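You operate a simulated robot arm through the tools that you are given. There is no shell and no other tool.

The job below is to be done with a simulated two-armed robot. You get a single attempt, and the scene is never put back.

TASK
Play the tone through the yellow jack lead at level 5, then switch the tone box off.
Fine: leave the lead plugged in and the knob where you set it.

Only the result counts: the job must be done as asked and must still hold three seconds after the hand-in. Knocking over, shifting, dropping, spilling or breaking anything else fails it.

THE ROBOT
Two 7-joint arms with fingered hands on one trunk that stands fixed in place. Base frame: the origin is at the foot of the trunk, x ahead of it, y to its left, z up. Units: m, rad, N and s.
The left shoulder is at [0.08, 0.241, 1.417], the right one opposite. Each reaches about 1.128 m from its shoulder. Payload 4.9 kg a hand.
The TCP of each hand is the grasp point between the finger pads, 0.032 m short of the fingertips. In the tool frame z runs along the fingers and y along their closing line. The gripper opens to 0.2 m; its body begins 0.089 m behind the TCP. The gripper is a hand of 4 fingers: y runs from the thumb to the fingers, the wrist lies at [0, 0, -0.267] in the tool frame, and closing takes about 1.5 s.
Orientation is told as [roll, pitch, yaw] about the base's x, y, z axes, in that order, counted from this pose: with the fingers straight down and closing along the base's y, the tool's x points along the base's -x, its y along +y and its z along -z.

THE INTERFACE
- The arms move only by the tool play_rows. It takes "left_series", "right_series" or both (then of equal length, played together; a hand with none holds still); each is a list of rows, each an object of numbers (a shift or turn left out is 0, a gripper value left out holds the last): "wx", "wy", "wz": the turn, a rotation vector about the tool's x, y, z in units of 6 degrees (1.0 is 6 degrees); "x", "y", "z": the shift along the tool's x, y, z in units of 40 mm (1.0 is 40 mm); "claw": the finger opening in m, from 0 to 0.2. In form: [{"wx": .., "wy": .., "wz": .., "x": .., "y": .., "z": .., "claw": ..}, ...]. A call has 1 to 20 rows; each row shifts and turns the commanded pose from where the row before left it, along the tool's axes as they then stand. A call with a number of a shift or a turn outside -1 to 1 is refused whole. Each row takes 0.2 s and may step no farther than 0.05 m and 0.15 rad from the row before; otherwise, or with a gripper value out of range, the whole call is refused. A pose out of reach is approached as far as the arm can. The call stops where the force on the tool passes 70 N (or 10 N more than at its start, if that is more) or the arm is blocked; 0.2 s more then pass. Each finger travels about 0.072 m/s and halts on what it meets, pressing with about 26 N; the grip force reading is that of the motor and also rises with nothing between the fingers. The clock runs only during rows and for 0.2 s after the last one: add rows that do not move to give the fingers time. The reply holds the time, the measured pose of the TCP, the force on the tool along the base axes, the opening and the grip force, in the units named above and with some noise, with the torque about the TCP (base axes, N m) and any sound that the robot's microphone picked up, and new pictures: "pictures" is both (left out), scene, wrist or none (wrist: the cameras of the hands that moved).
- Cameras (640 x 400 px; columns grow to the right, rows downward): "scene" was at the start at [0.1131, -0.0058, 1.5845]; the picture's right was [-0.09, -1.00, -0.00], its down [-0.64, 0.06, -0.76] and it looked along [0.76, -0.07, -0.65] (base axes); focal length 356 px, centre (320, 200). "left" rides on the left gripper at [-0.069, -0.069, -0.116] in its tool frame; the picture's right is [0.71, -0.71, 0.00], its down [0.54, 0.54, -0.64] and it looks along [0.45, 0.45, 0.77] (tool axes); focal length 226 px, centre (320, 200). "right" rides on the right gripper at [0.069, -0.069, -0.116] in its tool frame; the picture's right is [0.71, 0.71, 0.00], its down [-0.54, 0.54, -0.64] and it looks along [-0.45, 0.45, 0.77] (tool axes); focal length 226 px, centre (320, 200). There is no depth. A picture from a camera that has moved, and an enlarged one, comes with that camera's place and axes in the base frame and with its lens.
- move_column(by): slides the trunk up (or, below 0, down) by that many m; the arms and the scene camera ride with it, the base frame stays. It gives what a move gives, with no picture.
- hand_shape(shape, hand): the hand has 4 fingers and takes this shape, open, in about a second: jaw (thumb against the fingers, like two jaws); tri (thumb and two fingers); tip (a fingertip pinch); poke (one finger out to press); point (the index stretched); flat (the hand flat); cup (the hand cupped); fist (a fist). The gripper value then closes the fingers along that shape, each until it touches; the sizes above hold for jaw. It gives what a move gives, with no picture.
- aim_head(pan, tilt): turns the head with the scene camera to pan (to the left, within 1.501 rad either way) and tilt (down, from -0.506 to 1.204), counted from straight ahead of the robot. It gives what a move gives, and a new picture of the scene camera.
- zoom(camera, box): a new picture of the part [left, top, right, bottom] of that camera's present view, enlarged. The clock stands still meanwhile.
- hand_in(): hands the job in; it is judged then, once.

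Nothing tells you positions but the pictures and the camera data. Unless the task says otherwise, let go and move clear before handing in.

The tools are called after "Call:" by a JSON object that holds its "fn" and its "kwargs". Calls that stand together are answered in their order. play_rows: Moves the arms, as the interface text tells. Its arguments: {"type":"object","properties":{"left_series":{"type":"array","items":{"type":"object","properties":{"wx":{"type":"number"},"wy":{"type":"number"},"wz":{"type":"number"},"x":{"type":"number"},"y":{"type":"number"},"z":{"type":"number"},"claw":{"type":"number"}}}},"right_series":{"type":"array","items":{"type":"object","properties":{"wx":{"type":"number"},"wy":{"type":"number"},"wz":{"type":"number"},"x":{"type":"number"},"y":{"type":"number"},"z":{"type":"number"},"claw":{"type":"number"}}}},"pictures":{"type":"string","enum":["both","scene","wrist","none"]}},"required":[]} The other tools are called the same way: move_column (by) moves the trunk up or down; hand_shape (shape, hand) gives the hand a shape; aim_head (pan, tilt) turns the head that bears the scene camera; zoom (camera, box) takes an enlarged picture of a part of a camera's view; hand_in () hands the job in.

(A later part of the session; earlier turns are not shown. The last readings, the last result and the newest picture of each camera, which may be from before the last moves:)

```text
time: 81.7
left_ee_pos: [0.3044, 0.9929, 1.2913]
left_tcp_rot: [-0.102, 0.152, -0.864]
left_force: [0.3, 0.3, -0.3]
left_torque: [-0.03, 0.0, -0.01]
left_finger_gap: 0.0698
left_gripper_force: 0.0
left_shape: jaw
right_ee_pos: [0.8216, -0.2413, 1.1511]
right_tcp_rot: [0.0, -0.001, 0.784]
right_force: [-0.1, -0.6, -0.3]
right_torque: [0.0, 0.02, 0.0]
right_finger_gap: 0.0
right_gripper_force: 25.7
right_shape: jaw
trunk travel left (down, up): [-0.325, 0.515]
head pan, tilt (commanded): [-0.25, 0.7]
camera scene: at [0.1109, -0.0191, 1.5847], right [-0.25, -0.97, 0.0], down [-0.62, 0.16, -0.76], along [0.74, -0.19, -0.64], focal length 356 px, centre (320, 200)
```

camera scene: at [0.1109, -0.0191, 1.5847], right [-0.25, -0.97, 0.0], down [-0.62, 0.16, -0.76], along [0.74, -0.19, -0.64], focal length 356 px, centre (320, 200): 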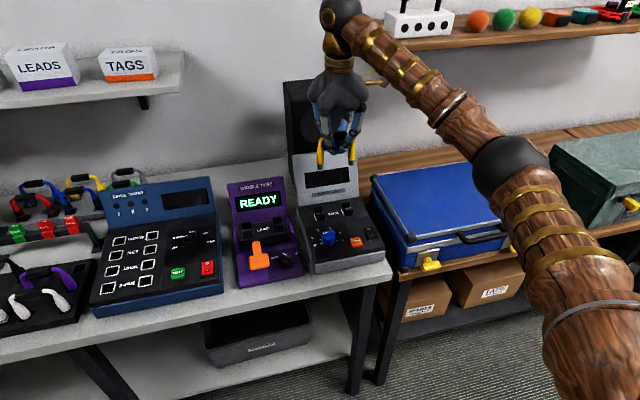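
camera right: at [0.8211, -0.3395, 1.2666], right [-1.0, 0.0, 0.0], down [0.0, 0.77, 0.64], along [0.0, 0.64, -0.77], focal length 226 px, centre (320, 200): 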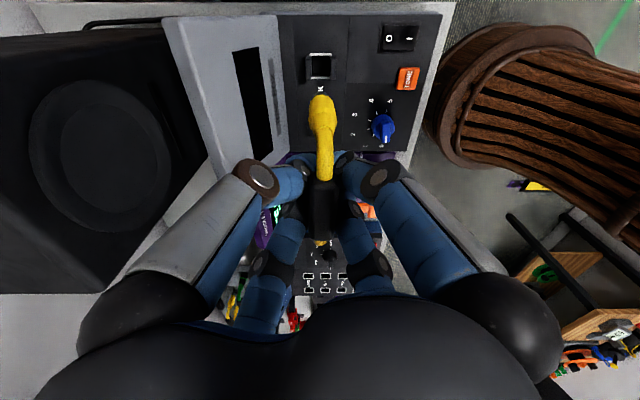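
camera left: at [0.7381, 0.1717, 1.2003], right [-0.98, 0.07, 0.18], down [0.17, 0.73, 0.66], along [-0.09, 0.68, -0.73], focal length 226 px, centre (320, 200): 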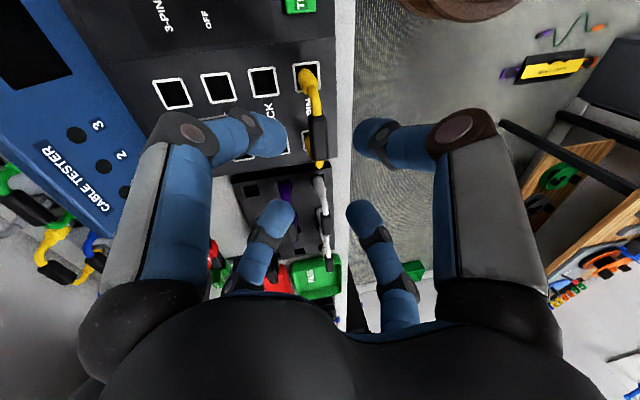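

The lead is above the tone box with a clear head view. I'll zoom both cameras to align the plugs with the sockets.

Call:
{"fn": "zoom", "kwargs": {"camera": "scene", "box": [285, 100, 385, 275]}}

Call:
{"fn": "zoom", "kwargs": {"camera": "right", "box": [250, 30, 410, 150]}}

Call:
{"fn": "zoom", "kwargs": {"camera": "right", "box": [250, 80, 390, 260]}}

Call:
{"fn": "zoom", "kwargs": {"camera": "scene", "box": [295, 190, 385, 270]}}

```text
2.29 times, centred on (335, 188) of scene
camera zoom: at [0.1109, -0.0191, 1.5847], right [-0.25, -0.97, 0.0], down [-0.62, 0.16, -0.76], along [0.74, -0.19, -0.64], focal length 813 px, centre (286, 229)
```

zoom: 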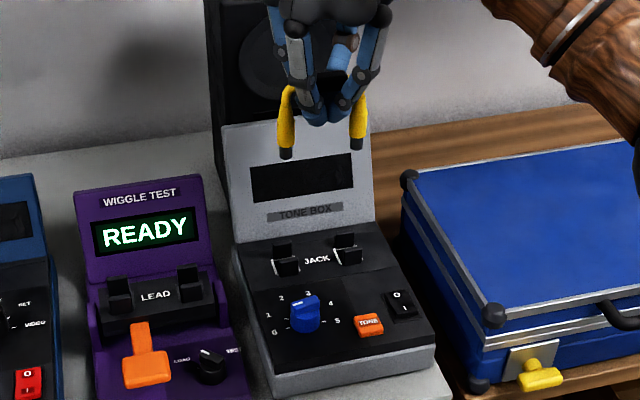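

```text
3.33 times, centred on (330, 90) of right
camera zoom: at [0.8211, -0.3389, 1.2666], right [-1.0, 0.0, 0.0], down [0.0, 0.77, 0.64], along [0.0, 0.64, -0.77], focal length 754 px, centre (287, 567)
```

zoom: 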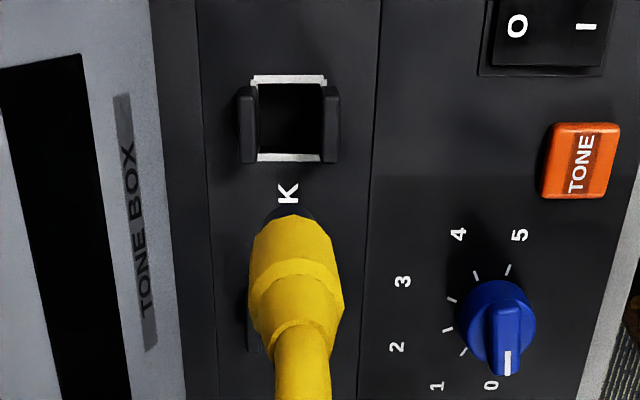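

```text
2.22 times, centred on (320, 170) of right
camera zoom: at [0.8211, -0.3389, 1.2666], right [-1.0, 0.0, 0.0], down [0.0, 0.77, 0.64], along [0.0, 0.64, -0.77], focal length 502 px, centre (320, 267)
```

zoom: 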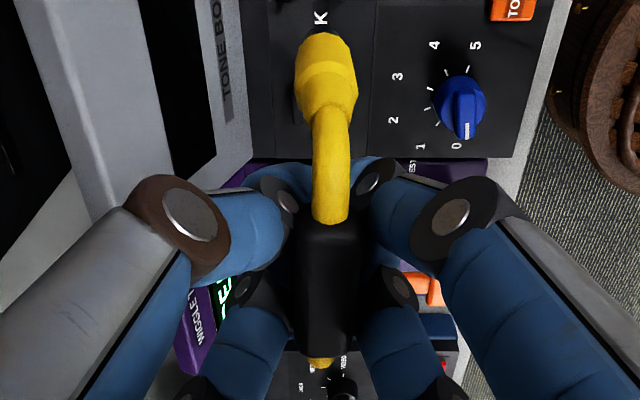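

```text
5.00 times, centred on (340, 230) of scene
camera zoom: at [0.1109, -0.0191, 1.5847], right [-0.25, -0.97, 0.0], down [-0.62, 0.16, -0.76], along [0.74, -0.19, -0.64], focal length 1779 px, centre (220, 50)
```

zoom: 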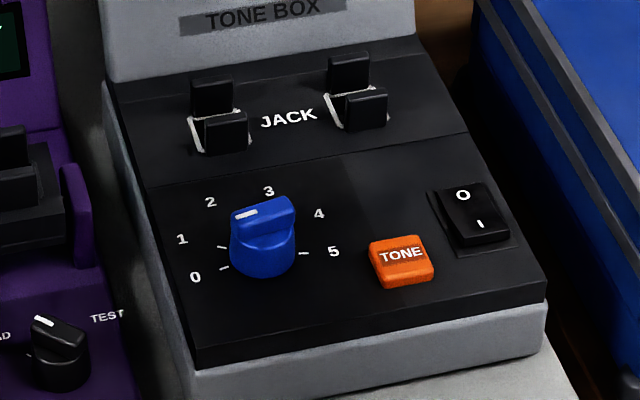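

Measured: the lead needs about 2.6° of yaw and under 2° of tilt correction; after that the tips line up with the sockets at (0.820, -0.281) and (0.820, -0.200). I'll turn and lower to just above the guide ears.

Call:
{"fn": "play_rows", "kwargs": {"right_series": [{"wz": -0.43}, {"wx": -0.209, "wy": 0.191}, {"x": -0.0075, "y": -0.008, "z": 0.2}, {"x": -0.0075, "y": -0.008, "z": 0.4}, {"x": -0.0075, "y": -0.008, "z": 0.4}, {"x": -0.0075, "y": -0.008, "z": 0.4}, {"x": -0.0075, "y": -0.008, "z": 0.4}, {"x": -0.0075, "y": -0.008, "z": 0.4}, {"x": -0.0075, "y": -0.008, "z": 0.4}, {"x": -0.0075, "y": -0.008, "z": 0.2}, {}, {}], "pictures": "wrist"}}

Call:
{"fn": "zoom", "kwargs": {"camera": "right", "box": [260, 40, 380, 140]}}

Call:
{"fn": "zoom", "kwargs": {"camera": "scene", "box": [295, 150, 375, 240]}}

```text
time: 84.3
left_ee_pos: [0.3028, 0.9926, 1.2908]
left_tcp_rot: [-0.105, 0.153, -0.864]
left_force: [-0.1, -0.1, -0.2]
left_torque: [0.0, 0.01, -0.03]
left_finger_gap: 0.0698
left_gripper_force: 0.1
left_shape: jaw
right_ee_pos: [0.8205, -0.2384, 1.0365]
right_tcp_rot: [0.022, 0.024, 0.829]
right_force: [0.0, -0.3, -1.2]
right_torque: [0.0, -0.02, -0.01]
right_finger_gap: 0.0
right_gripper_force: 26.1
right_shape: jaw
trunk travel left (down, up): [-0.325, 0.515]
head pan, tilt (commanded): [-0.25, 0.7]
camera right: at [0.8287, -0.3368, 1.1529], right [-1.0, -0.04, 0.03], down [-0.01, 0.77, 0.64], along [-0.05, 0.64, -0.76], focal length 226 px, centre (320, 200)
```

right: 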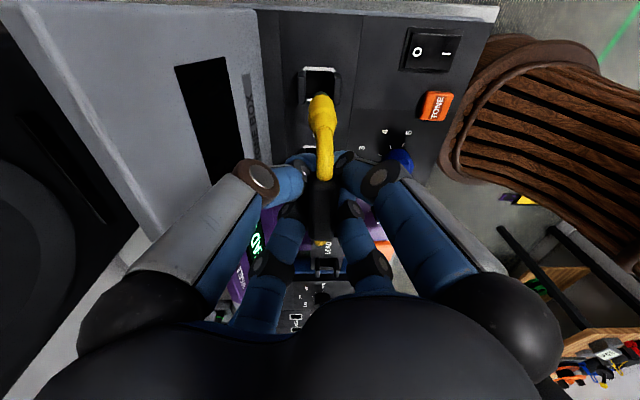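

```text
4.00 times, centred on (320, 90) of right
camera zoom: at [0.8287, -0.3368, 1.1529], right [-1.0, -0.04, 0.03], down [-0.01, 0.77, 0.64], along [-0.05, 0.64, -0.76], focal length 904 px, centre (320, 640)
```

zoom: 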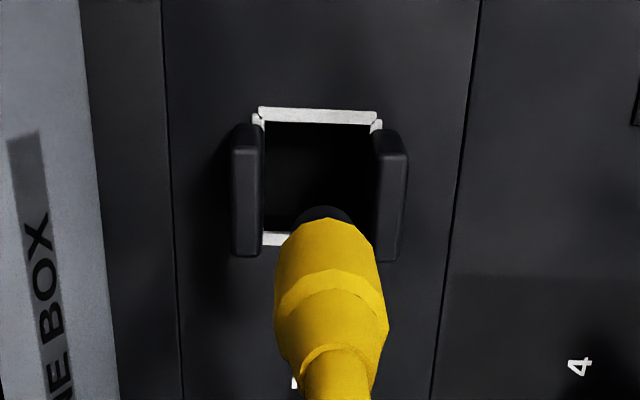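

```text
4.44 times, centred on (335, 195) of scene
camera zoom: at [0.111, -0.0192, 1.5847], right [-0.25, -0.97, 0.0], down [-0.62, 0.16, -0.76], along [0.74, -0.19, -0.64], focal length 1582 px, centre (253, 222)
```

zoom: 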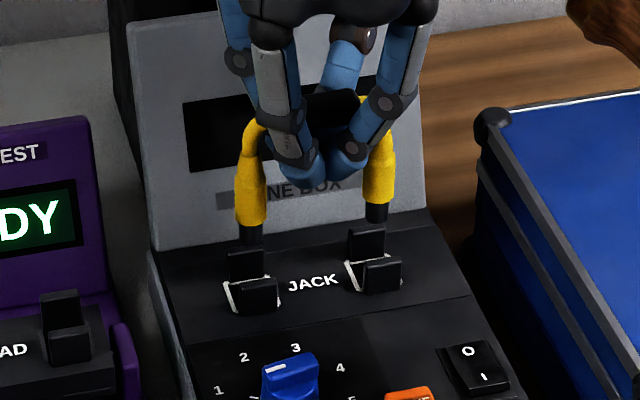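

Both tips are within about 2 mm of the socket centres and the plugs look vertical. I'll nudge 1.5 mm in y and lower until the tips reach the holes.

Call:
{"fn": "play_rows", "kwargs": {"right_series": [{"x": 0.028, "y": -0.025}, {"x": -0.005, "y": -0.005, "z": 0.2}, {"x": -0.005, "y": -0.005, "z": 0.23}, {"x": -0.005, "y": -0.005, "z": 0.23}, {"x": -0.005, "y": -0.005, "z": 0.23}, {"x": -0.005, "y": -0.005, "z": 0.2}, {}], "pictures": "wrist"}}

Call:
{"fn": "zoom", "kwargs": {"camera": "right", "box": [260, 40, 380, 140]}}

Call:
{"fn": "zoom", "kwargs": {"camera": "scene", "box": [300, 165, 370, 235]}}

```text
time: 85.9
left_ee_pos: [0.3035, 0.9939, 1.29]
left_tcp_rot: [-0.103, 0.152, -0.866]
left_force: [0.1, -0.6, 0.1]
left_torque: [0.03, -0.02, -0.01]
left_finger_gap: 0.0698
left_gripper_force: 0.0
left_shape: jaw
right_ee_pos: [0.8202, -0.241, 0.9945]
right_tcp_rot: [0.021, 0.02, 0.833]
right_force: [0.4, 0.7, -0.7]
right_torque: [0.01, 0.01, 0.01]
right_finger_gap: 0.0
right_gripper_force: 25.8
right_shape: jaw
trunk travel left (down, up): [-0.325, 0.515]
head pan, tilt (commanded): [-0.25, 0.7]
camera right: at [0.8287, -0.3386, 1.1092], right [-1.0, -0.04, 0.03], down [-0.01, 0.77, 0.64], along [-0.05, 0.64, -0.76], focal length 226 px, centre (320, 200)
```

right: 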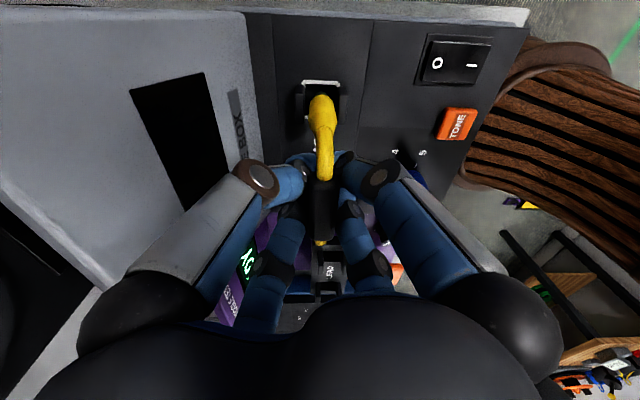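

```text
4.00 times, centred on (320, 90) of right
camera zoom: at [0.8287, -0.3386, 1.1092], right [-1.0, -0.04, 0.03], down [-0.01, 0.77, 0.64], along [-0.05, 0.64, -0.76], focal length 904 px, centre (320, 640)
```

zoom: 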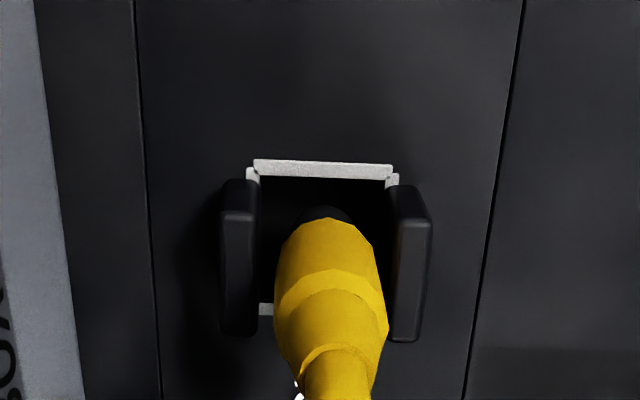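

```text
5.71 times, centred on (335, 200) of scene
camera zoom: at [0.1108, -0.0192, 1.5848], right [-0.25, -0.97, 0.0], down [-0.62, 0.16, -0.76], along [0.74, -0.19, -0.64], focal length 2034 px, centre (234, 200)
```

zoom: 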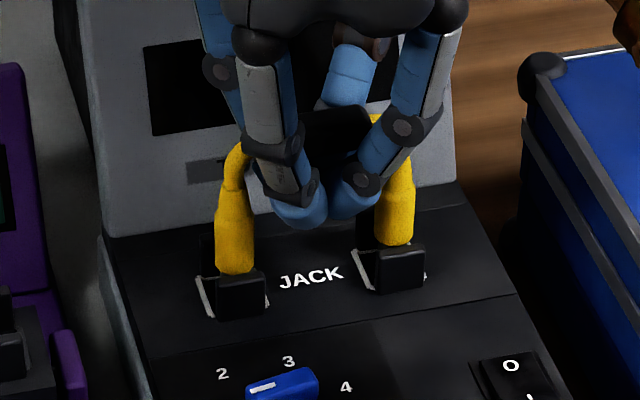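

Both plugs are between the ears and over the holes, with no contact force. I'll continue down gently to seat.

Call:
{"fn": "play_rows", "kwargs": {"right_series": [{"x": -0.002, "y": -0.002, "z": 0.1}, {"x": -0.002, "y": -0.002, "z": 0.1}, {"x": -0.002, "y": -0.002, "z": 0.1}, {}], "pictures": "none"}}

Call:
{"fn": "zoom", "kwargs": {"camera": "right", "box": [260, 40, 380, 140]}}

Call:
{"fn": "zoom", "kwargs": {"camera": "scene", "box": [300, 165, 370, 235]}}

```text
time: 86.9
left_ee_pos: [0.3035, 0.9949, 1.2909]
left_tcp_rot: [-0.103, 0.152, -0.867]
left_force: [-0.4, -0.2, 0.2]
left_torque: [0.02, 0.02, 0.02]
left_finger_gap: 0.0697
left_gripper_force: 0.0
left_shape: jaw
right_ee_pos: [0.8196, -0.2406, 0.9813]
right_tcp_rot: [0.022, 0.021, 0.829]
right_force: [0.2, -0.9, -0.2]
right_torque: [0.01, 0.0, 0.0]
right_finger_gap: 0.0
right_gripper_force: 26.4
right_shape: jaw
trunk travel left (down, up): [-0.325, 0.515]
head pan, tilt (commanded): [-0.25, 0.7]
```

```text
4.00 times, centred on (320, 90) of right
camera zoom: at [0.8281, -0.3386, 1.0968], right [-1.0, -0.04, 0.03], down [-0.01, 0.77, 0.64], along [-0.05, 0.64, -0.76], focal length 904 px, centre (320, 640)
```

zoom: 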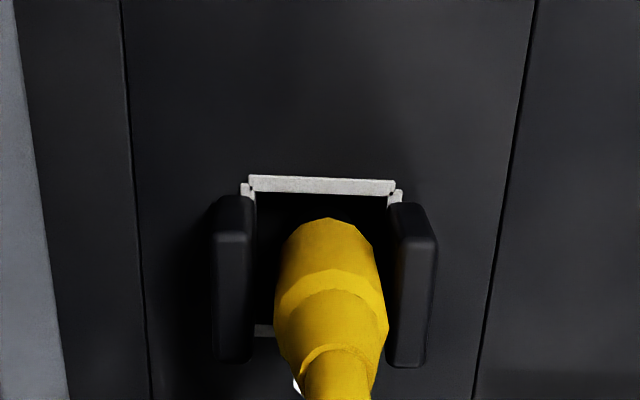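

```text
5.71 times, centred on (335, 200) of scene
camera zoom: at [0.1109, -0.0192, 1.5847], right [-0.25, -0.97, 0.0], down [-0.62, 0.16, -0.76], along [0.74, -0.19, -0.64], focal length 2034 px, centre (234, 200)
```

zoom: 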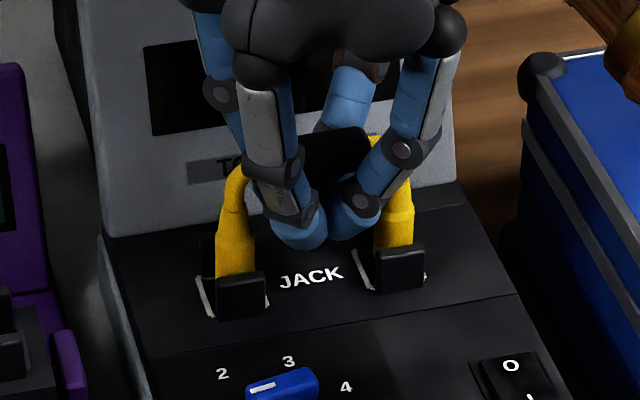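

Going in smoothly. A few more millimetres to bottom out.

Call:
{"fn": "play_rows", "kwargs": {"right_series": [{"x": -0.002, "y": -0.002, "z": 0.1}, {"x": -0.002, "y": -0.002, "z": 0.1}, {}], "pictures": "none"}}

Call:
{"fn": "zoom", "kwargs": {"camera": "scene", "box": [300, 165, 370, 235]}}

Call:
{"fn": "zoom", "kwargs": {"camera": "right", "box": [240, 40, 400, 260]}}

```text
time: 87.7
left_ee_pos: [0.3045, 0.9939, 1.2909]
left_tcp_rot: [-0.103, 0.152, -0.864]
left_force: [0.2, -0.2, 0.3]
left_torque: [0.03, -0.01, 0.03]
left_finger_gap: 0.0698
left_gripper_force: 0.0
left_shape: jaw
right_ee_pos: [0.8204, -0.2411, 0.9743]
right_tcp_rot: [0.021, 0.019, 0.831]
right_force: [0.1, -2.1, 2.9]
right_torque: [-0.03, -0.01, 0.0]
right_finger_gap: 0.0
right_gripper_force: 25.4
right_shape: jaw
trunk travel left (down, up): [-0.325, 0.515]
head pan, tilt (commanded): [-0.25, 0.7]
```

```text
5.71 times, centred on (335, 200) of scene
camera zoom: at [0.1105, -0.0192, 1.5848], right [-0.25, -0.97, 0.0], down [-0.62, 0.16, -0.76], along [0.74, -0.19, -0.64], focal length 2034 px, centre (234, 200)
```

zoom: 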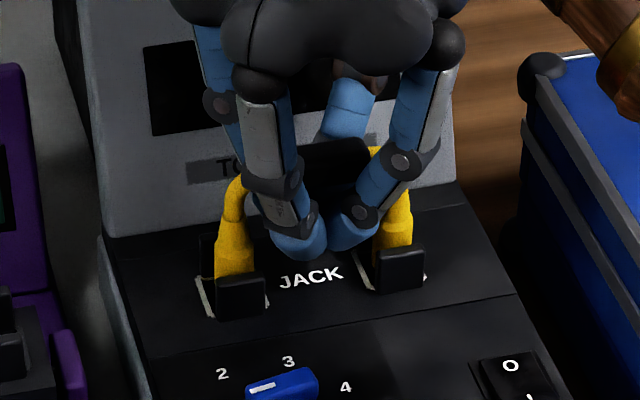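

```text
1.82 times, centred on (320, 150) of right
camera zoom: at [0.8285, -0.3387, 1.0897], right [-1.0, -0.04, 0.03], down [-0.02, 0.77, 0.64], along [-0.05, 0.64, -0.76], focal length 411 px, centre (320, 291)
```

zoom: 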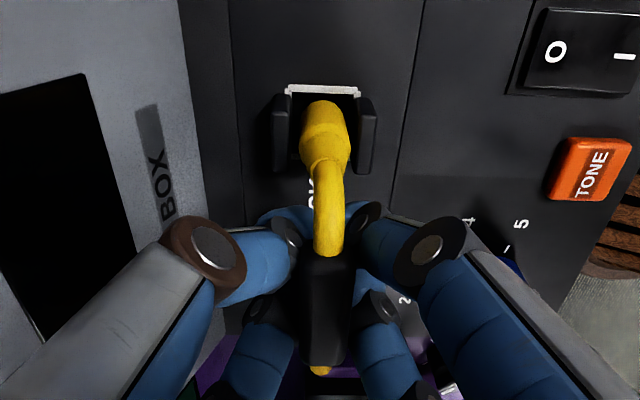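

There is a light contact force (about 3 N), so the plugs appear seated. One more 2 mm press to confirm.

Call:
{"fn": "play_rows", "kwargs": {"right_series": [{"z": 0.05}, {}, {}], "pictures": "none"}}

Call:
{"fn": "zoom", "kwargs": {"camera": "scene", "box": [300, 165, 370, 235]}}

```text
time: 88.5
left_ee_pos: [0.3041, 0.9917, 1.2906]
left_tcp_rot: [-0.102, 0.153, -0.865]
left_force: [0.0, 0.1, 0.5]
left_torque: [0.0, 0.04, 0.0]
left_finger_gap: 0.0697
left_gripper_force: 0.1
left_shape: jaw
right_ee_pos: [0.8203, -0.2411, 0.9717]
right_tcp_rot: [0.023, 0.02, 0.83]
right_force: [-0.5, 0.6, 1.3]
right_torque: [-0.04, 0.0, 0.02]
right_finger_gap: 0.0
right_gripper_force: 25.8
right_shape: jaw
trunk travel left (down, up): [-0.325, 0.515]
head pan, tilt (commanded): [-0.25, 0.7]
```

```text
5.71 times, centred on (335, 200) of scene
camera zoom: at [0.1104, -0.0189, 1.5847], right [-0.25, -0.97, 0.0], down [-0.62, 0.16, -0.76], along [0.74, -0.19, -0.64], focal length 2034 px, centre (234, 200)
```

zoom: 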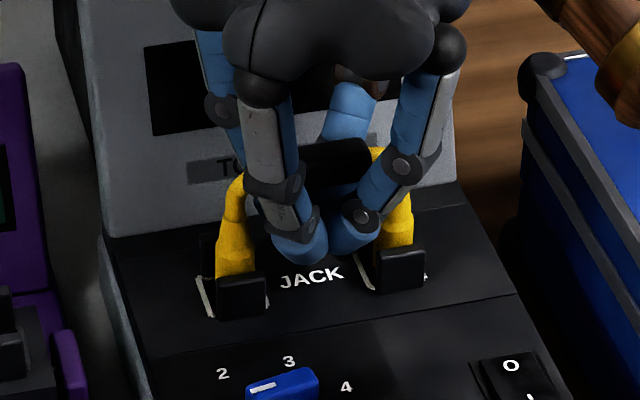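

Seated: the bar no longer moves with the hand. I'll raise the hand 6 mm (slack in the cage) so the fingertips clear the ears, then open to release.

Call:
{"fn": "play_rows", "kwargs": {"right_series": [{"z": -0.075}, {"z": -0.075}, {"claw": 0.052}, {}, {}, {}, {}], "pictures": "wrist"}}

Call:
{"fn": "zoom", "kwargs": {"camera": "scene", "box": [300, 165, 370, 235]}}

Call:
{"fn": "zoom", "kwargs": {"camera": "right", "box": [240, 40, 400, 260]}}

```text
time: 90.1
left_ee_pos: [0.3049, 0.9936, 1.2913]
left_tcp_rot: [-0.103, 0.152, -0.865]
left_force: [0.0, -0.8, 0.5]
left_torque: [0.04, 0.01, -0.04]
left_finger_gap: 0.0696
left_gripper_force: 0.0
left_shape: jaw
right_ee_pos: [0.8209, -0.2417, 0.9772]
right_tcp_rot: [0.022, 0.021, 0.828]
right_force: [0.4, 0.1, -0.5]
right_torque: [-0.03, 0.03, 0.01]
right_finger_gap: 0.0519
right_gripper_force: 0.0
right_shape: jaw
trunk travel left (down, up): [-0.325, 0.515]
head pan, tilt (commanded): [-0.25, 0.7]
camera right: at [0.8293, -0.3394, 1.0929], right [-1.0, -0.04, 0.03], down [-0.01, 0.77, 0.64], along [-0.05, 0.64, -0.76], focal length 226 px, centre (320, 200)
```

right: 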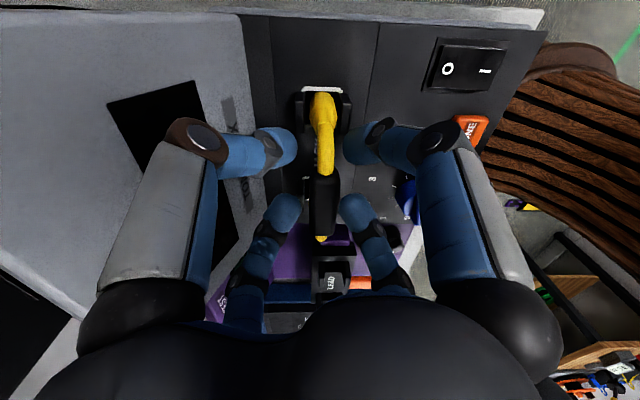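

```text
5.71 times, centred on (335, 200) of scene
camera zoom: at [0.1108, -0.0192, 1.5848], right [-0.25, -0.97, 0.0], down [-0.62, 0.16, -0.76], along [0.74, -0.19, -0.64], focal length 2034 px, centre (234, 200)
```

zoom: 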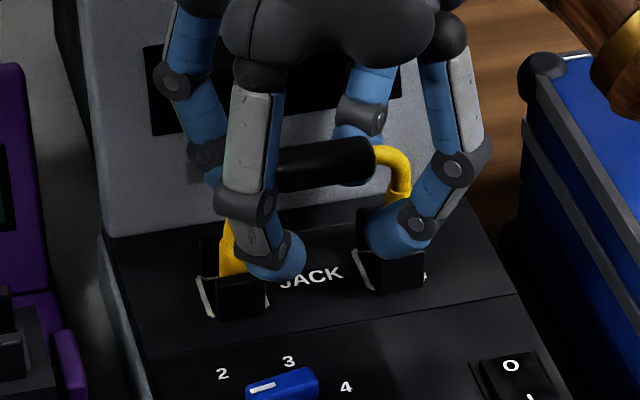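

```text
1.82 times, centred on (320, 150) of right
camera zoom: at [0.8293, -0.3394, 1.0929], right [-1.0, -0.04, 0.03], down [-0.01, 0.77, 0.64], along [-0.05, 0.64, -0.76], focal length 411 px, centre (320, 291)
```

zoom: 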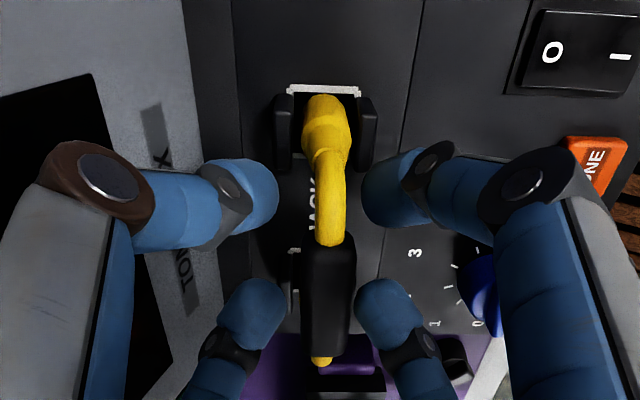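

The lead stands upright in the tone box sockets. I'll open a touch more and withdraw straight up.

Call:
{"fn": "play_rows", "kwargs": {"right_series": [{"claw": 0.06}, {}, {"z": -0.15}, {"z": -0.3}, {"z": -0.4}, {"z": -0.5}, {"z": -0.6}, {"z": -0.7}, {"z": -0.7}, {}], "pictures": "both"}}

Call:
{"fn": "zoom", "kwargs": {"camera": "scene", "box": [290, 160, 390, 280]}}

```text
time: 92.3
left_ee_pos: [0.3055, 0.9934, 1.2901]
left_tcp_rot: [-0.102, 0.152, -0.864]
left_force: [-0.5, -0.6, -0.8]
left_torque: [-0.02, -0.03, 0.03]
left_finger_gap: 0.0697
left_gripper_force: 0.1
left_shape: jaw
right_ee_pos: [0.8265, -0.2406, 1.1116]
right_tcp_rot: [0.023, 0.022, 0.828]
right_force: [0.4, -0.4, 0.6]
right_torque: [0.0, 0.01, -0.01]
right_finger_gap: 0.0595
right_gripper_force: 0.0
right_shape: jaw
trunk travel left (down, up): [-0.325, 0.515]
head pan, tilt (commanded): [-0.25, 0.7]
camera scene: at [0.1112, -0.0193, 1.5847], right [-0.25, -0.97, 0.0], down [-0.62, 0.16, -0.76], along [0.74, -0.19, -0.64], focal length 356 px, centre (320, 200)
camera right: at [0.8346, -0.3398, 1.2271], right [-1.0, -0.04, 0.03], down [-0.01, 0.77, 0.64], along [-0.05, 0.64, -0.76], focal length 226 px, centre (320, 200)
```

scene: 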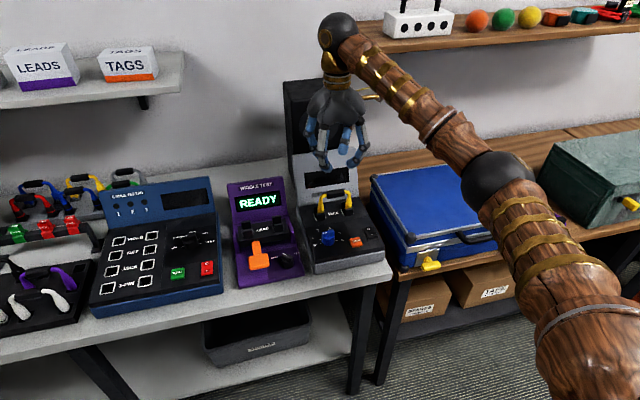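
right: 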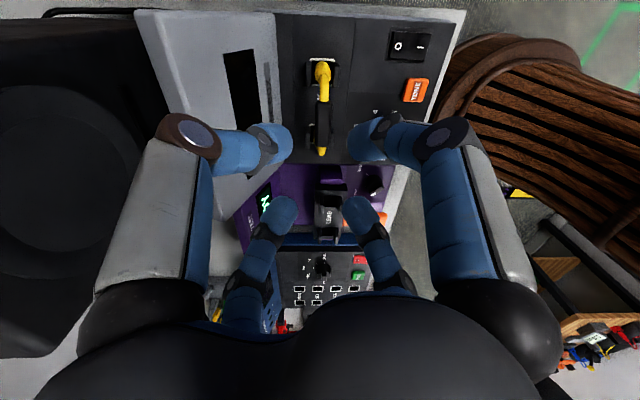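

```text
3.33 times, centred on (340, 220) of scene
camera zoom: at [0.1112, -0.0193, 1.5847], right [-0.25, -0.97, 0.0], down [-0.62, 0.16, -0.76], along [0.74, -0.19, -0.64], focal length 1186 px, centre (253, 133)
```

zoom: 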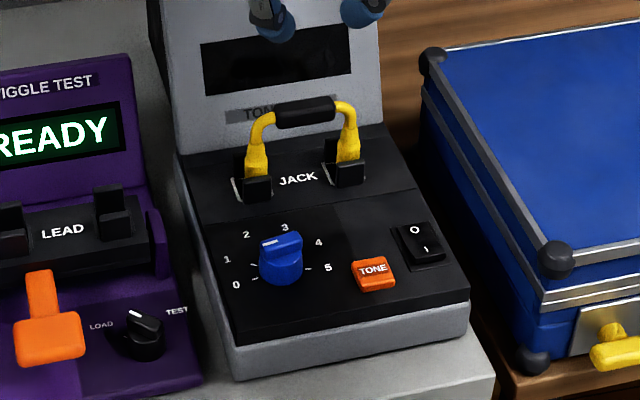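

The yellow lead is plugged in and nothing else has moved. The dial labels lie 45° apart (0 at lower left to 5 at lower right, 225° clockwise), with the knob axis near (0.727, -0.197). I'll level the right hand, turn it to 22.5° and bring it above the knob for a closer look.

Call:
{"fn": "play_rows", "kwargs": {"right_series": [{"wx": 0.209, "wy": -0.191}, {"wz": 0.833}, {"wz": 0.833}, {"wz": 0.833}, {"wz": 0.833}, {"wz": 0.835}, {"x": 0.463, "y": 0.49, "z": 0.075}, {"x": 0.463, "y": 0.49, "z": 0.075}, {"x": 0.463, "y": 0.49, "z": 0.075}, {"x": 0.463, "y": 0.49, "z": 0.075}, {}], "pictures": "both"}}

Call:
{"fn": "zoom", "kwargs": {"camera": "right", "box": [250, 40, 390, 160]}}

Call:
{"fn": "zoom", "kwargs": {"camera": "scene", "box": [300, 205, 390, 270]}}

```text
time: 94.7
left_ee_pos: [0.3043, 0.9941, 1.2908]
left_tcp_rot: [-0.102, 0.151, -0.866]
left_force: [-0.5, 0.2, -0.4]
left_torque: [0.0, 0.03, -0.01]
left_finger_gap: 0.0698
left_gripper_force: 0.2
left_shape: jaw
right_ee_pos: [0.7258, -0.1989, 1.1013]
right_tcp_rot: [0.0, 0.002, 0.392]
right_force: [-0.5, -0.6, -0.2]
right_torque: [-0.03, 0.02, 0.0]
right_finger_gap: 0.06
right_gripper_force: 0.0
right_shape: jaw
trunk travel left (down, up): [-0.325, 0.515]
head pan, tilt (commanded): [-0.25, 0.7]
camera scene: at [0.1112, -0.0192, 1.5847], right [-0.25, -0.97, 0.0], down [-0.62, 0.16, -0.76], along [0.74, -0.19, -0.64], focal length 356 px, centre (320, 200)
camera right: at [0.6891, -0.2882, 1.2174], right [-0.92, 0.38, 0.0], down [0.29, 0.71, 0.64], along [0.25, 0.59, -0.77], focal length 226 px, centre (320, 200)
```

scene: 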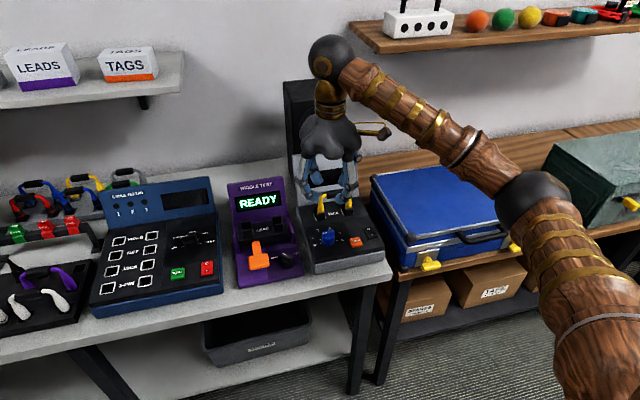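
right: 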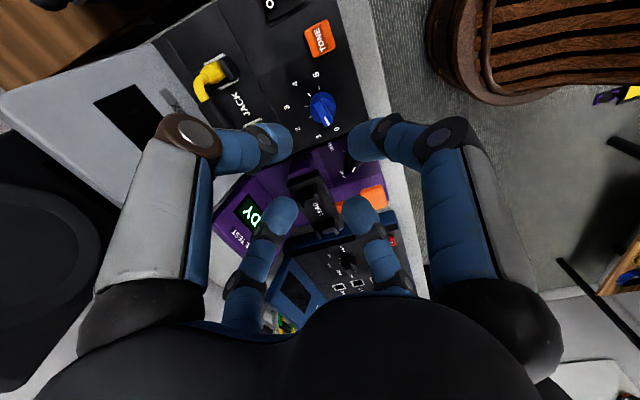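

```text
3.33 times, centred on (320, 100) of right
camera zoom: at [0.6891, -0.2882, 1.2174], right [-0.92, 0.38, 0.0], down [0.29, 0.71, 0.64], along [0.25, 0.59, -0.77], focal length 754 px, centre (320, 533)
```

zoom: 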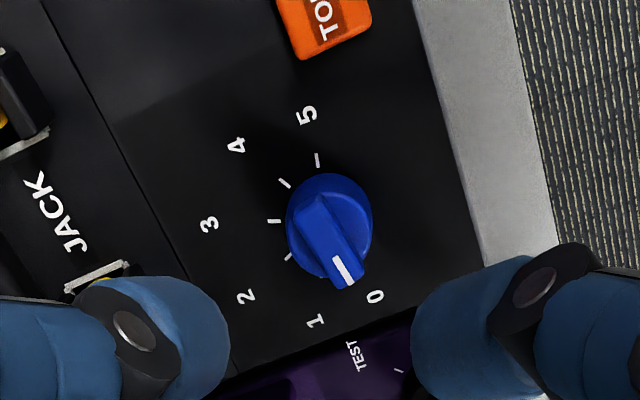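

```text
6.15 times, centred on (345, 238) of scene
camera zoom: at [0.1112, -0.0192, 1.5847], right [-0.25, -0.97, 0.0], down [-0.62, 0.16, -0.76], along [0.74, -0.19, -0.64], focal length 2190 px, centre (166, -31)
```

zoom: 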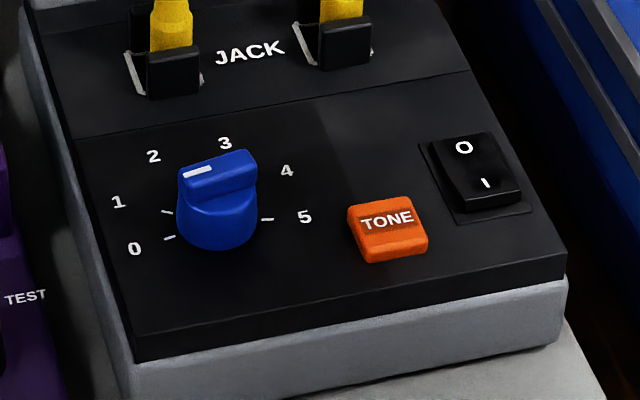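

From this view the knob axis is at about (0.7235, -0.198), its bar top at z≈0.943, with ticks every 40°: pointer at +100° (level 0), target -100° (level 5), a 200° clockwise turn. I'll centre above the knob and see whether the hand can start from yaw +100°.

Call:
{"fn": "play_rows", "kwargs": {"right_series": [{"wz": -0.994}, {"wz": -0.994}, {"wz": -0.994}, {"wz": -0.994}, {"wz": -0.994}, {"wz": -0.994}, {"wz": -0.994}, {"wz": -0.994}, {"wz": -0.994}, {"wz": -0.994}, {"wz": -0.994}, {"wz": -0.994}, {"wz": -0.994}, {}], "pictures": "both"}}

```text
time: 97.7
left_ee_pos: [0.3041, 0.9948, 1.2915]
left_tcp_rot: [-0.102, 0.152, -0.867]
left_force: [0.2, 0.1, 0.0]
left_torque: [0.02, 0.01, 0.01]
left_finger_gap: 0.0697
left_gripper_force: 0.0
left_shape: jaw
right_ee_pos: [0.7258, -0.1964, 1.1004]
right_tcp_rot: [0.0, -0.002, 1.746]
right_force: [0.2, 0.1, -0.4]
right_torque: [0.02, 0.0, -0.02]
right_finger_gap: 0.0597
right_gripper_force: 0.1
right_shape: jaw
trunk travel left (down, up): [-0.325, 0.515]
head pan, tilt (commanded): [-0.25, 0.7]
camera scene: at [0.1107, -0.0192, 1.5848], right [-0.25, -0.97, 0.0], down [-0.62, 0.16, -0.76], along [0.74, -0.19, -0.64], focal length 356 px, centre (320, 200)
camera right: at [0.8067, -0.2532, 1.2157], right [-0.57, -0.82, 0.0], down [-0.63, 0.44, 0.64], along [-0.53, 0.37, -0.77], focal length 226 px, centre (320, 200)
```

scene: 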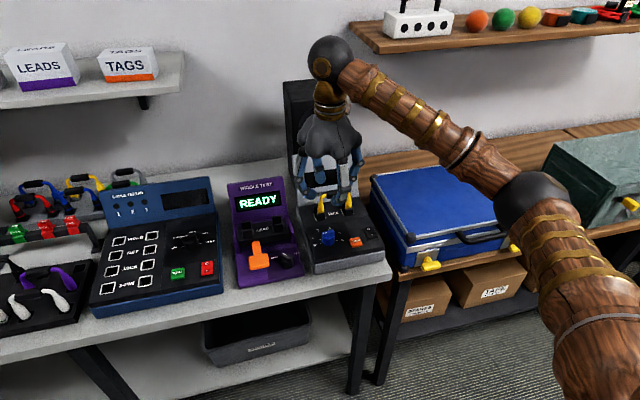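
right: 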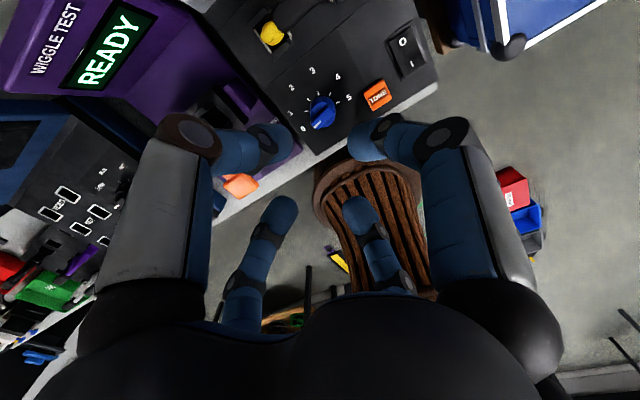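

Yaw 100° is reachable. I'll zoom the wrist camera from this side to cross-check the knob's centre and pointer.

Call:
{"fn": "zoom", "kwargs": {"camera": "right", "box": [250, 50, 390, 160]}}

```text
3.64 times, centred on (320, 105) of right
camera zoom: at [0.8067, -0.2532, 1.2157], right [-0.57, -0.82, 0.0], down [-0.63, 0.44, 0.64], along [-0.53, 0.37, -0.77], focal length 822 px, centre (320, 546)
```

zoom: 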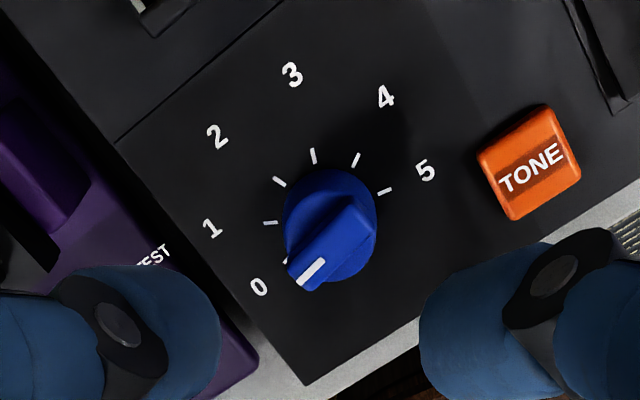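

Cross-check agrees: knob axis (0.7222, -0.1982), ticks at ±20°, ±60°, ±100°. I'll centre, set the fingers to 0.055 and lower around the knob.

Call:
{"fn": "play_rows", "kwargs": {"right_series": [{"y": 0.112, "claw": 0.055}, {"z": 0.6}, {"z": 0.7}, {"z": 0.7}, {"z": 0.6}, {"z": 0.4}, {}], "pictures": "wrist"}}

Call:
{"fn": "zoom", "kwargs": {"camera": "right", "box": [240, 90, 400, 240]}}

Call:
{"fn": "zoom", "kwargs": {"camera": "scene", "box": [290, 160, 390, 280]}}

```text
time: 99.3
left_ee_pos: [0.3039, 0.9949, 1.2901]
left_tcp_rot: [-0.102, 0.151, -0.867]
left_force: [0.6, -0.5, 0.2]
left_torque: [-0.02, 0.0, 0.03]
left_finger_gap: 0.0699
left_gripper_force: 0.0
left_shape: jaw
right_ee_pos: [0.7214, -0.1974, 0.9817]
right_tcp_rot: [0.001, 0.001, 1.744]
right_force: [-0.1, 0.1, 0.1]
right_torque: [0.0, 0.03, 0.0]
right_finger_gap: 0.0553
right_gripper_force: 0.1
right_shape: jaw
trunk travel left (down, up): [-0.325, 0.515]
head pan, tilt (commanded): [-0.25, 0.7]
camera right: at [0.8019, -0.2537, 1.0964], right [-0.57, -0.82, 0.0], down [-0.63, 0.44, 0.64], along [-0.53, 0.37, -0.77], focal length 226 px, centre (320, 200)
```

right: 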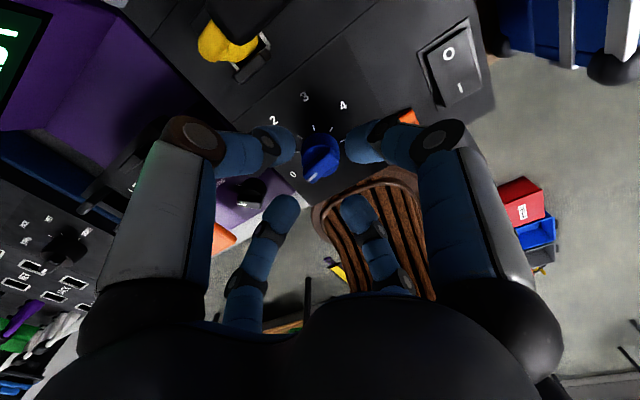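

```text
2.67 times, centred on (320, 165) of right
camera zoom: at [0.8019, -0.2537, 1.0964], right [-0.57, -0.82, 0.0], down [-0.63, 0.44, 0.64], along [-0.53, 0.37, -0.77], focal length 603 px, centre (320, 293)
```

zoom: 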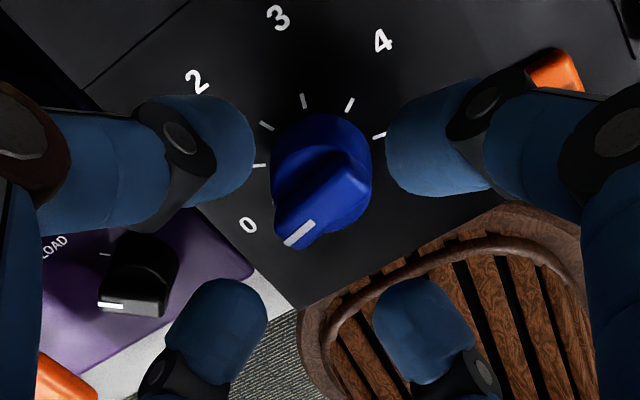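

```text
3.33 times, centred on (340, 220) of scene
camera zoom: at [0.1106, -0.0192, 1.5848], right [-0.25, -0.97, 0.0], down [-0.62, 0.16, -0.76], along [0.74, -0.19, -0.64], focal length 1186 px, centre (253, 133)
```

zoom: 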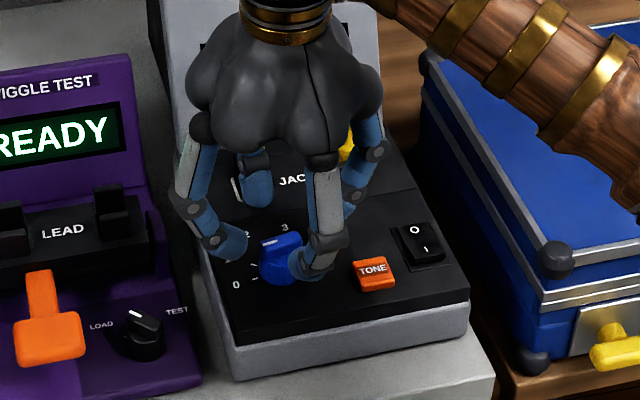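

The knob is centred between the four fingertips. I'll lower another 26 mm and close on it.

Call:
{"fn": "play_rows", "kwargs": {"right_series": [{"z": 0.3}, {"z": 0.25}, {"z": 0.1}, {}, {"claw": 0.0}, {}, {}, {}, {}, {}], "pictures": "wrist"}}

Call:
{"fn": "zoom", "kwargs": {"camera": "right", "box": [240, 90, 400, 240]}}

Call:
{"fn": "zoom", "kwargs": {"camera": "scene", "box": [290, 160, 390, 280]}}

```text
time: 101.5
left_ee_pos: [0.3038, 0.9931, 1.2914]
left_tcp_rot: [-0.103, 0.152, -0.865]
left_force: [1.0, -0.8, -0.5]
left_torque: [0.03, -0.02, 0.04]
left_finger_gap: 0.07
left_gripper_force: 0.0
left_shape: jaw
right_ee_pos: [0.7233, -0.1984, 0.954]
right_tcp_rot: [0.002, 0.001, 1.743]
right_force: [-0.7, -0.3, -6.2]
right_torque: [-0.01, 0.05, 0.03]
right_finger_gap: 0.0264
right_gripper_force: 26.1
right_shape: jaw
trunk travel left (down, up): [-0.325, 0.515]
head pan, tilt (commanded): [-0.25, 0.7]
camera right: at [0.803, -0.2542, 1.069], right [-0.57, -0.82, 0.0], down [-0.63, 0.44, 0.64], along [-0.53, 0.37, -0.77], focal length 226 px, centre (320, 200)
```

right: 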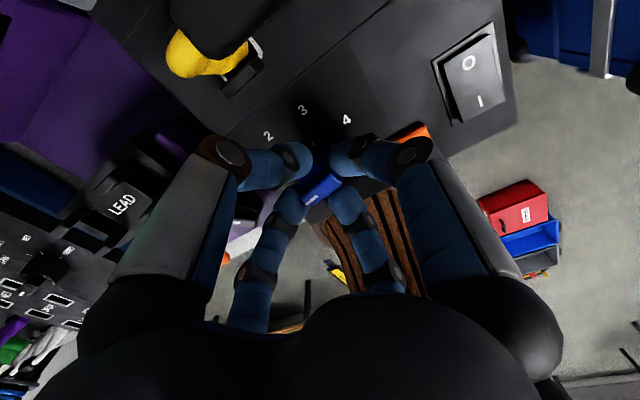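

```text
2.67 times, centred on (320, 165) of right
camera zoom: at [0.803, -0.2542, 1.069], right [-0.57, -0.82, 0.0], down [-0.63, 0.44, 0.64], along [-0.53, 0.37, -0.77], focal length 603 px, centre (320, 293)
```

zoom: 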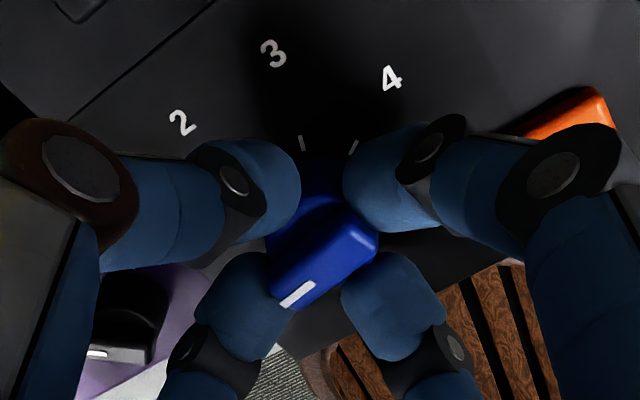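

```text
3.33 times, centred on (340, 220) of scene
camera zoom: at [0.1113, -0.0194, 1.5847], right [-0.25, -0.97, 0.0], down [-0.62, 0.16, -0.76], along [0.74, -0.19, -0.64], focal length 1186 px, centre (253, 133)
```

zoom: 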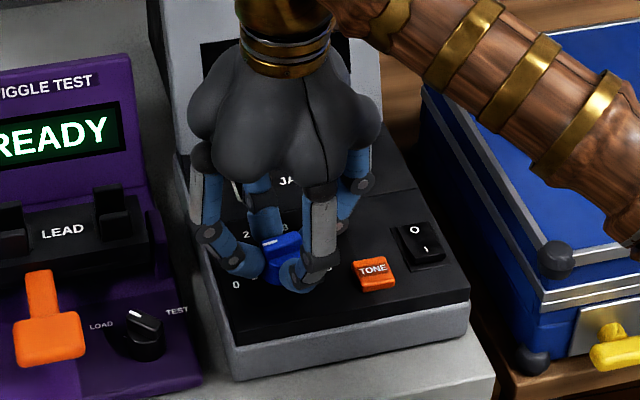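

Gripped with 26 N. I'll start turning clockwise, first 30° to check that the knob follows.

Call:
{"fn": "play_rows", "kwargs": {"right_series": [{"wz": 0.5}, {"wz": 0.9}, {"wz": 0.9}, {"wz": 0.9}, {"wz": 0.9}, {"wz": 0.9}, {}], "pictures": "wrist"}}

Call:
{"fn": "zoom", "kwargs": {"camera": "right", "box": [240, 90, 400, 240]}}

Call:
{"fn": "zoom", "kwargs": {"camera": "scene", "box": [300, 205, 390, 270]}}

```text
time: 103.1
left_ee_pos: [0.3057, 0.9932, 1.2902]
left_tcp_rot: [-0.102, 0.154, -0.866]
left_force: [-0.2, 0.1, -0.5]
left_torque: [0.0, -0.02, 0.0]
left_finger_gap: 0.0698
left_gripper_force: 0.0
left_shape: jaw
right_ee_pos: [0.7233, -0.1976, 0.9532]
right_tcp_rot: [0.001, 0.0, 1.219]
right_force: [-2.3, -0.6, -11.0]
right_torque: [0.02, 0.06, 0.01]
right_finger_gap: 0.0263
right_gripper_force: 26.0
right_shape: jaw
trunk travel left (down, up): [-0.325, 0.515]
head pan, tilt (commanded): [-0.25, 0.7]
camera right: at [0.7643, -0.2871, 1.0692], right [-0.91, -0.42, 0.0], down [-0.32, 0.69, 0.64], along [-0.27, 0.58, -0.77], focal length 226 px, centre (320, 200)
```

right: 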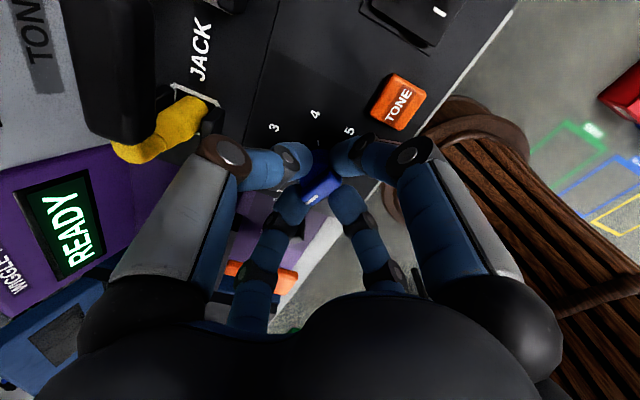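

```text
2.67 times, centred on (320, 165) of right
camera zoom: at [0.7643, -0.2871, 1.0692], right [-0.91, -0.42, 0.0], down [-0.32, 0.69, 0.64], along [-0.27, 0.58, -0.77], focal length 603 px, centre (320, 293)
```

zoom: 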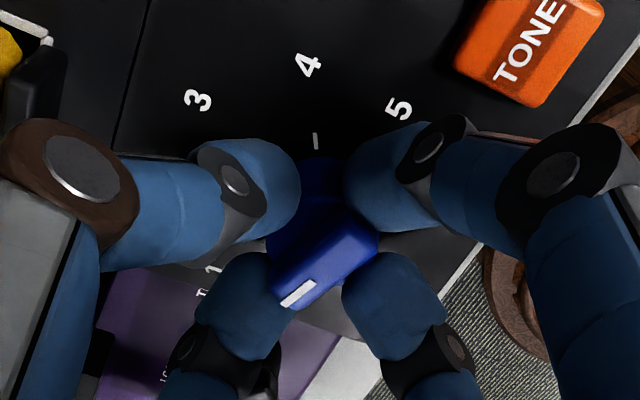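

```text
6.15 times, centred on (345, 238) of scene
camera zoom: at [0.1119, -0.0197, 1.5846], right [-0.25, -0.97, 0.0], down [-0.62, 0.16, -0.76], along [0.74, -0.19, -0.64], focal length 2190 px, centre (166, -31)
```

zoom: 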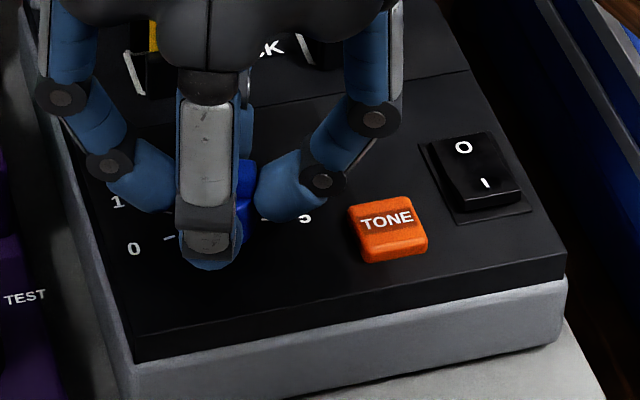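

The knob turns with the hand. I'll ease down a millimetre and continue the turn.

Call:
{"fn": "play_rows", "kwargs": {"right_series": [{"wz": 0.5, "z": 0.03}, {"wz": 1.0}, {"wz": 1.0}, {"wz": 1.0}, {"wz": 1.0}, {"wz": 1.0}, {"wz": 1.0}, {"wz": 1.0}, {"wz": 1.0}, {"wz": 1.0}, {"wz": 1.0}, {"wz": 1.0}, {"wz": 1.0}, {"wz": 0.5}, {}], "pictures": "wrist"}}

Call:
{"fn": "zoom", "kwargs": {"camera": "right", "box": [240, 90, 400, 240]}}

Call:
{"fn": "zoom", "kwargs": {"camera": "scene", "box": [290, 160, 390, 280]}}

```text
time: 106.3
left_ee_pos: [0.3031, 0.9932, 1.2905]
left_tcp_rot: [-0.102, 0.152, -0.865]
left_force: [0.1, -0.2, 0.7]
left_torque: [0.02, 0.0, -0.02]
left_finger_gap: 0.0699
left_gripper_force: 0.1
left_shape: jaw
right_ee_pos: [0.7218, -0.1993, 0.9541]
right_tcp_rot: [0.0, -0.001, -0.141]
right_force: [3.4, -3.3, 7.0]
right_torque: [-0.06, -0.09, 0.0]
right_finger_gap: 0.0264
right_gripper_force: 26.3
right_shape: jaw
trunk travel left (down, up): [-0.325, 0.515]
head pan, tilt (commanded): [-0.25, 0.7]
camera right: at [0.6438, -0.2575, 1.0686], right [-0.6, 0.8, 0.0], down [0.61, 0.46, 0.64], along [0.51, 0.39, -0.77], focal length 226 px, centre (320, 200)
```

right: 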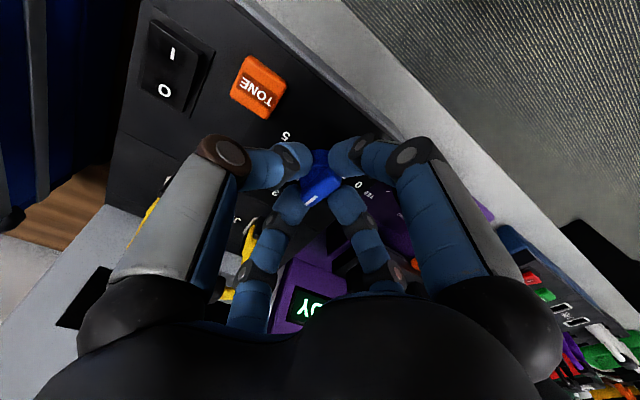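

```text
2.67 times, centred on (320, 165) of right
camera zoom: at [0.6438, -0.2575, 1.0686], right [-0.6, 0.8, 0.0], down [0.61, 0.46, 0.64], along [0.51, 0.39, -0.77], focal length 603 px, centre (320, 293)
```

zoom: 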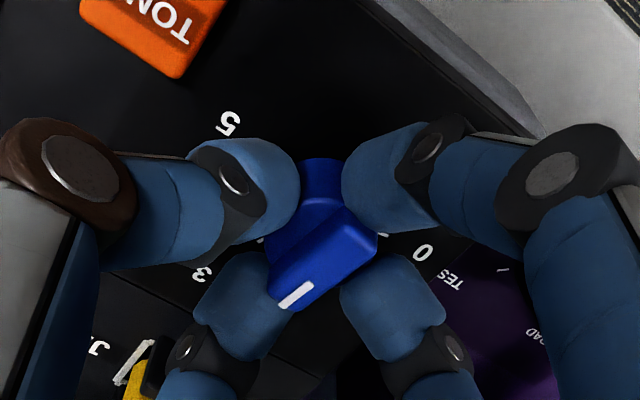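

```text
3.33 times, centred on (340, 220) of scene
camera zoom: at [0.1104, -0.0194, 1.5848], right [-0.25, -0.97, 0.0], down [-0.62, 0.16, -0.76], along [0.74, -0.19, -0.64], focal length 1186 px, centre (253, 133)
```

zoom: 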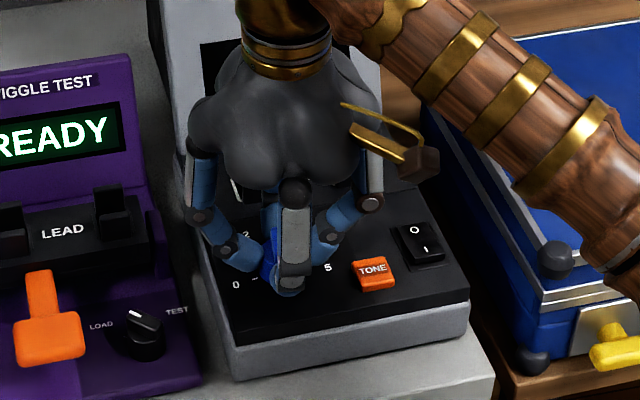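

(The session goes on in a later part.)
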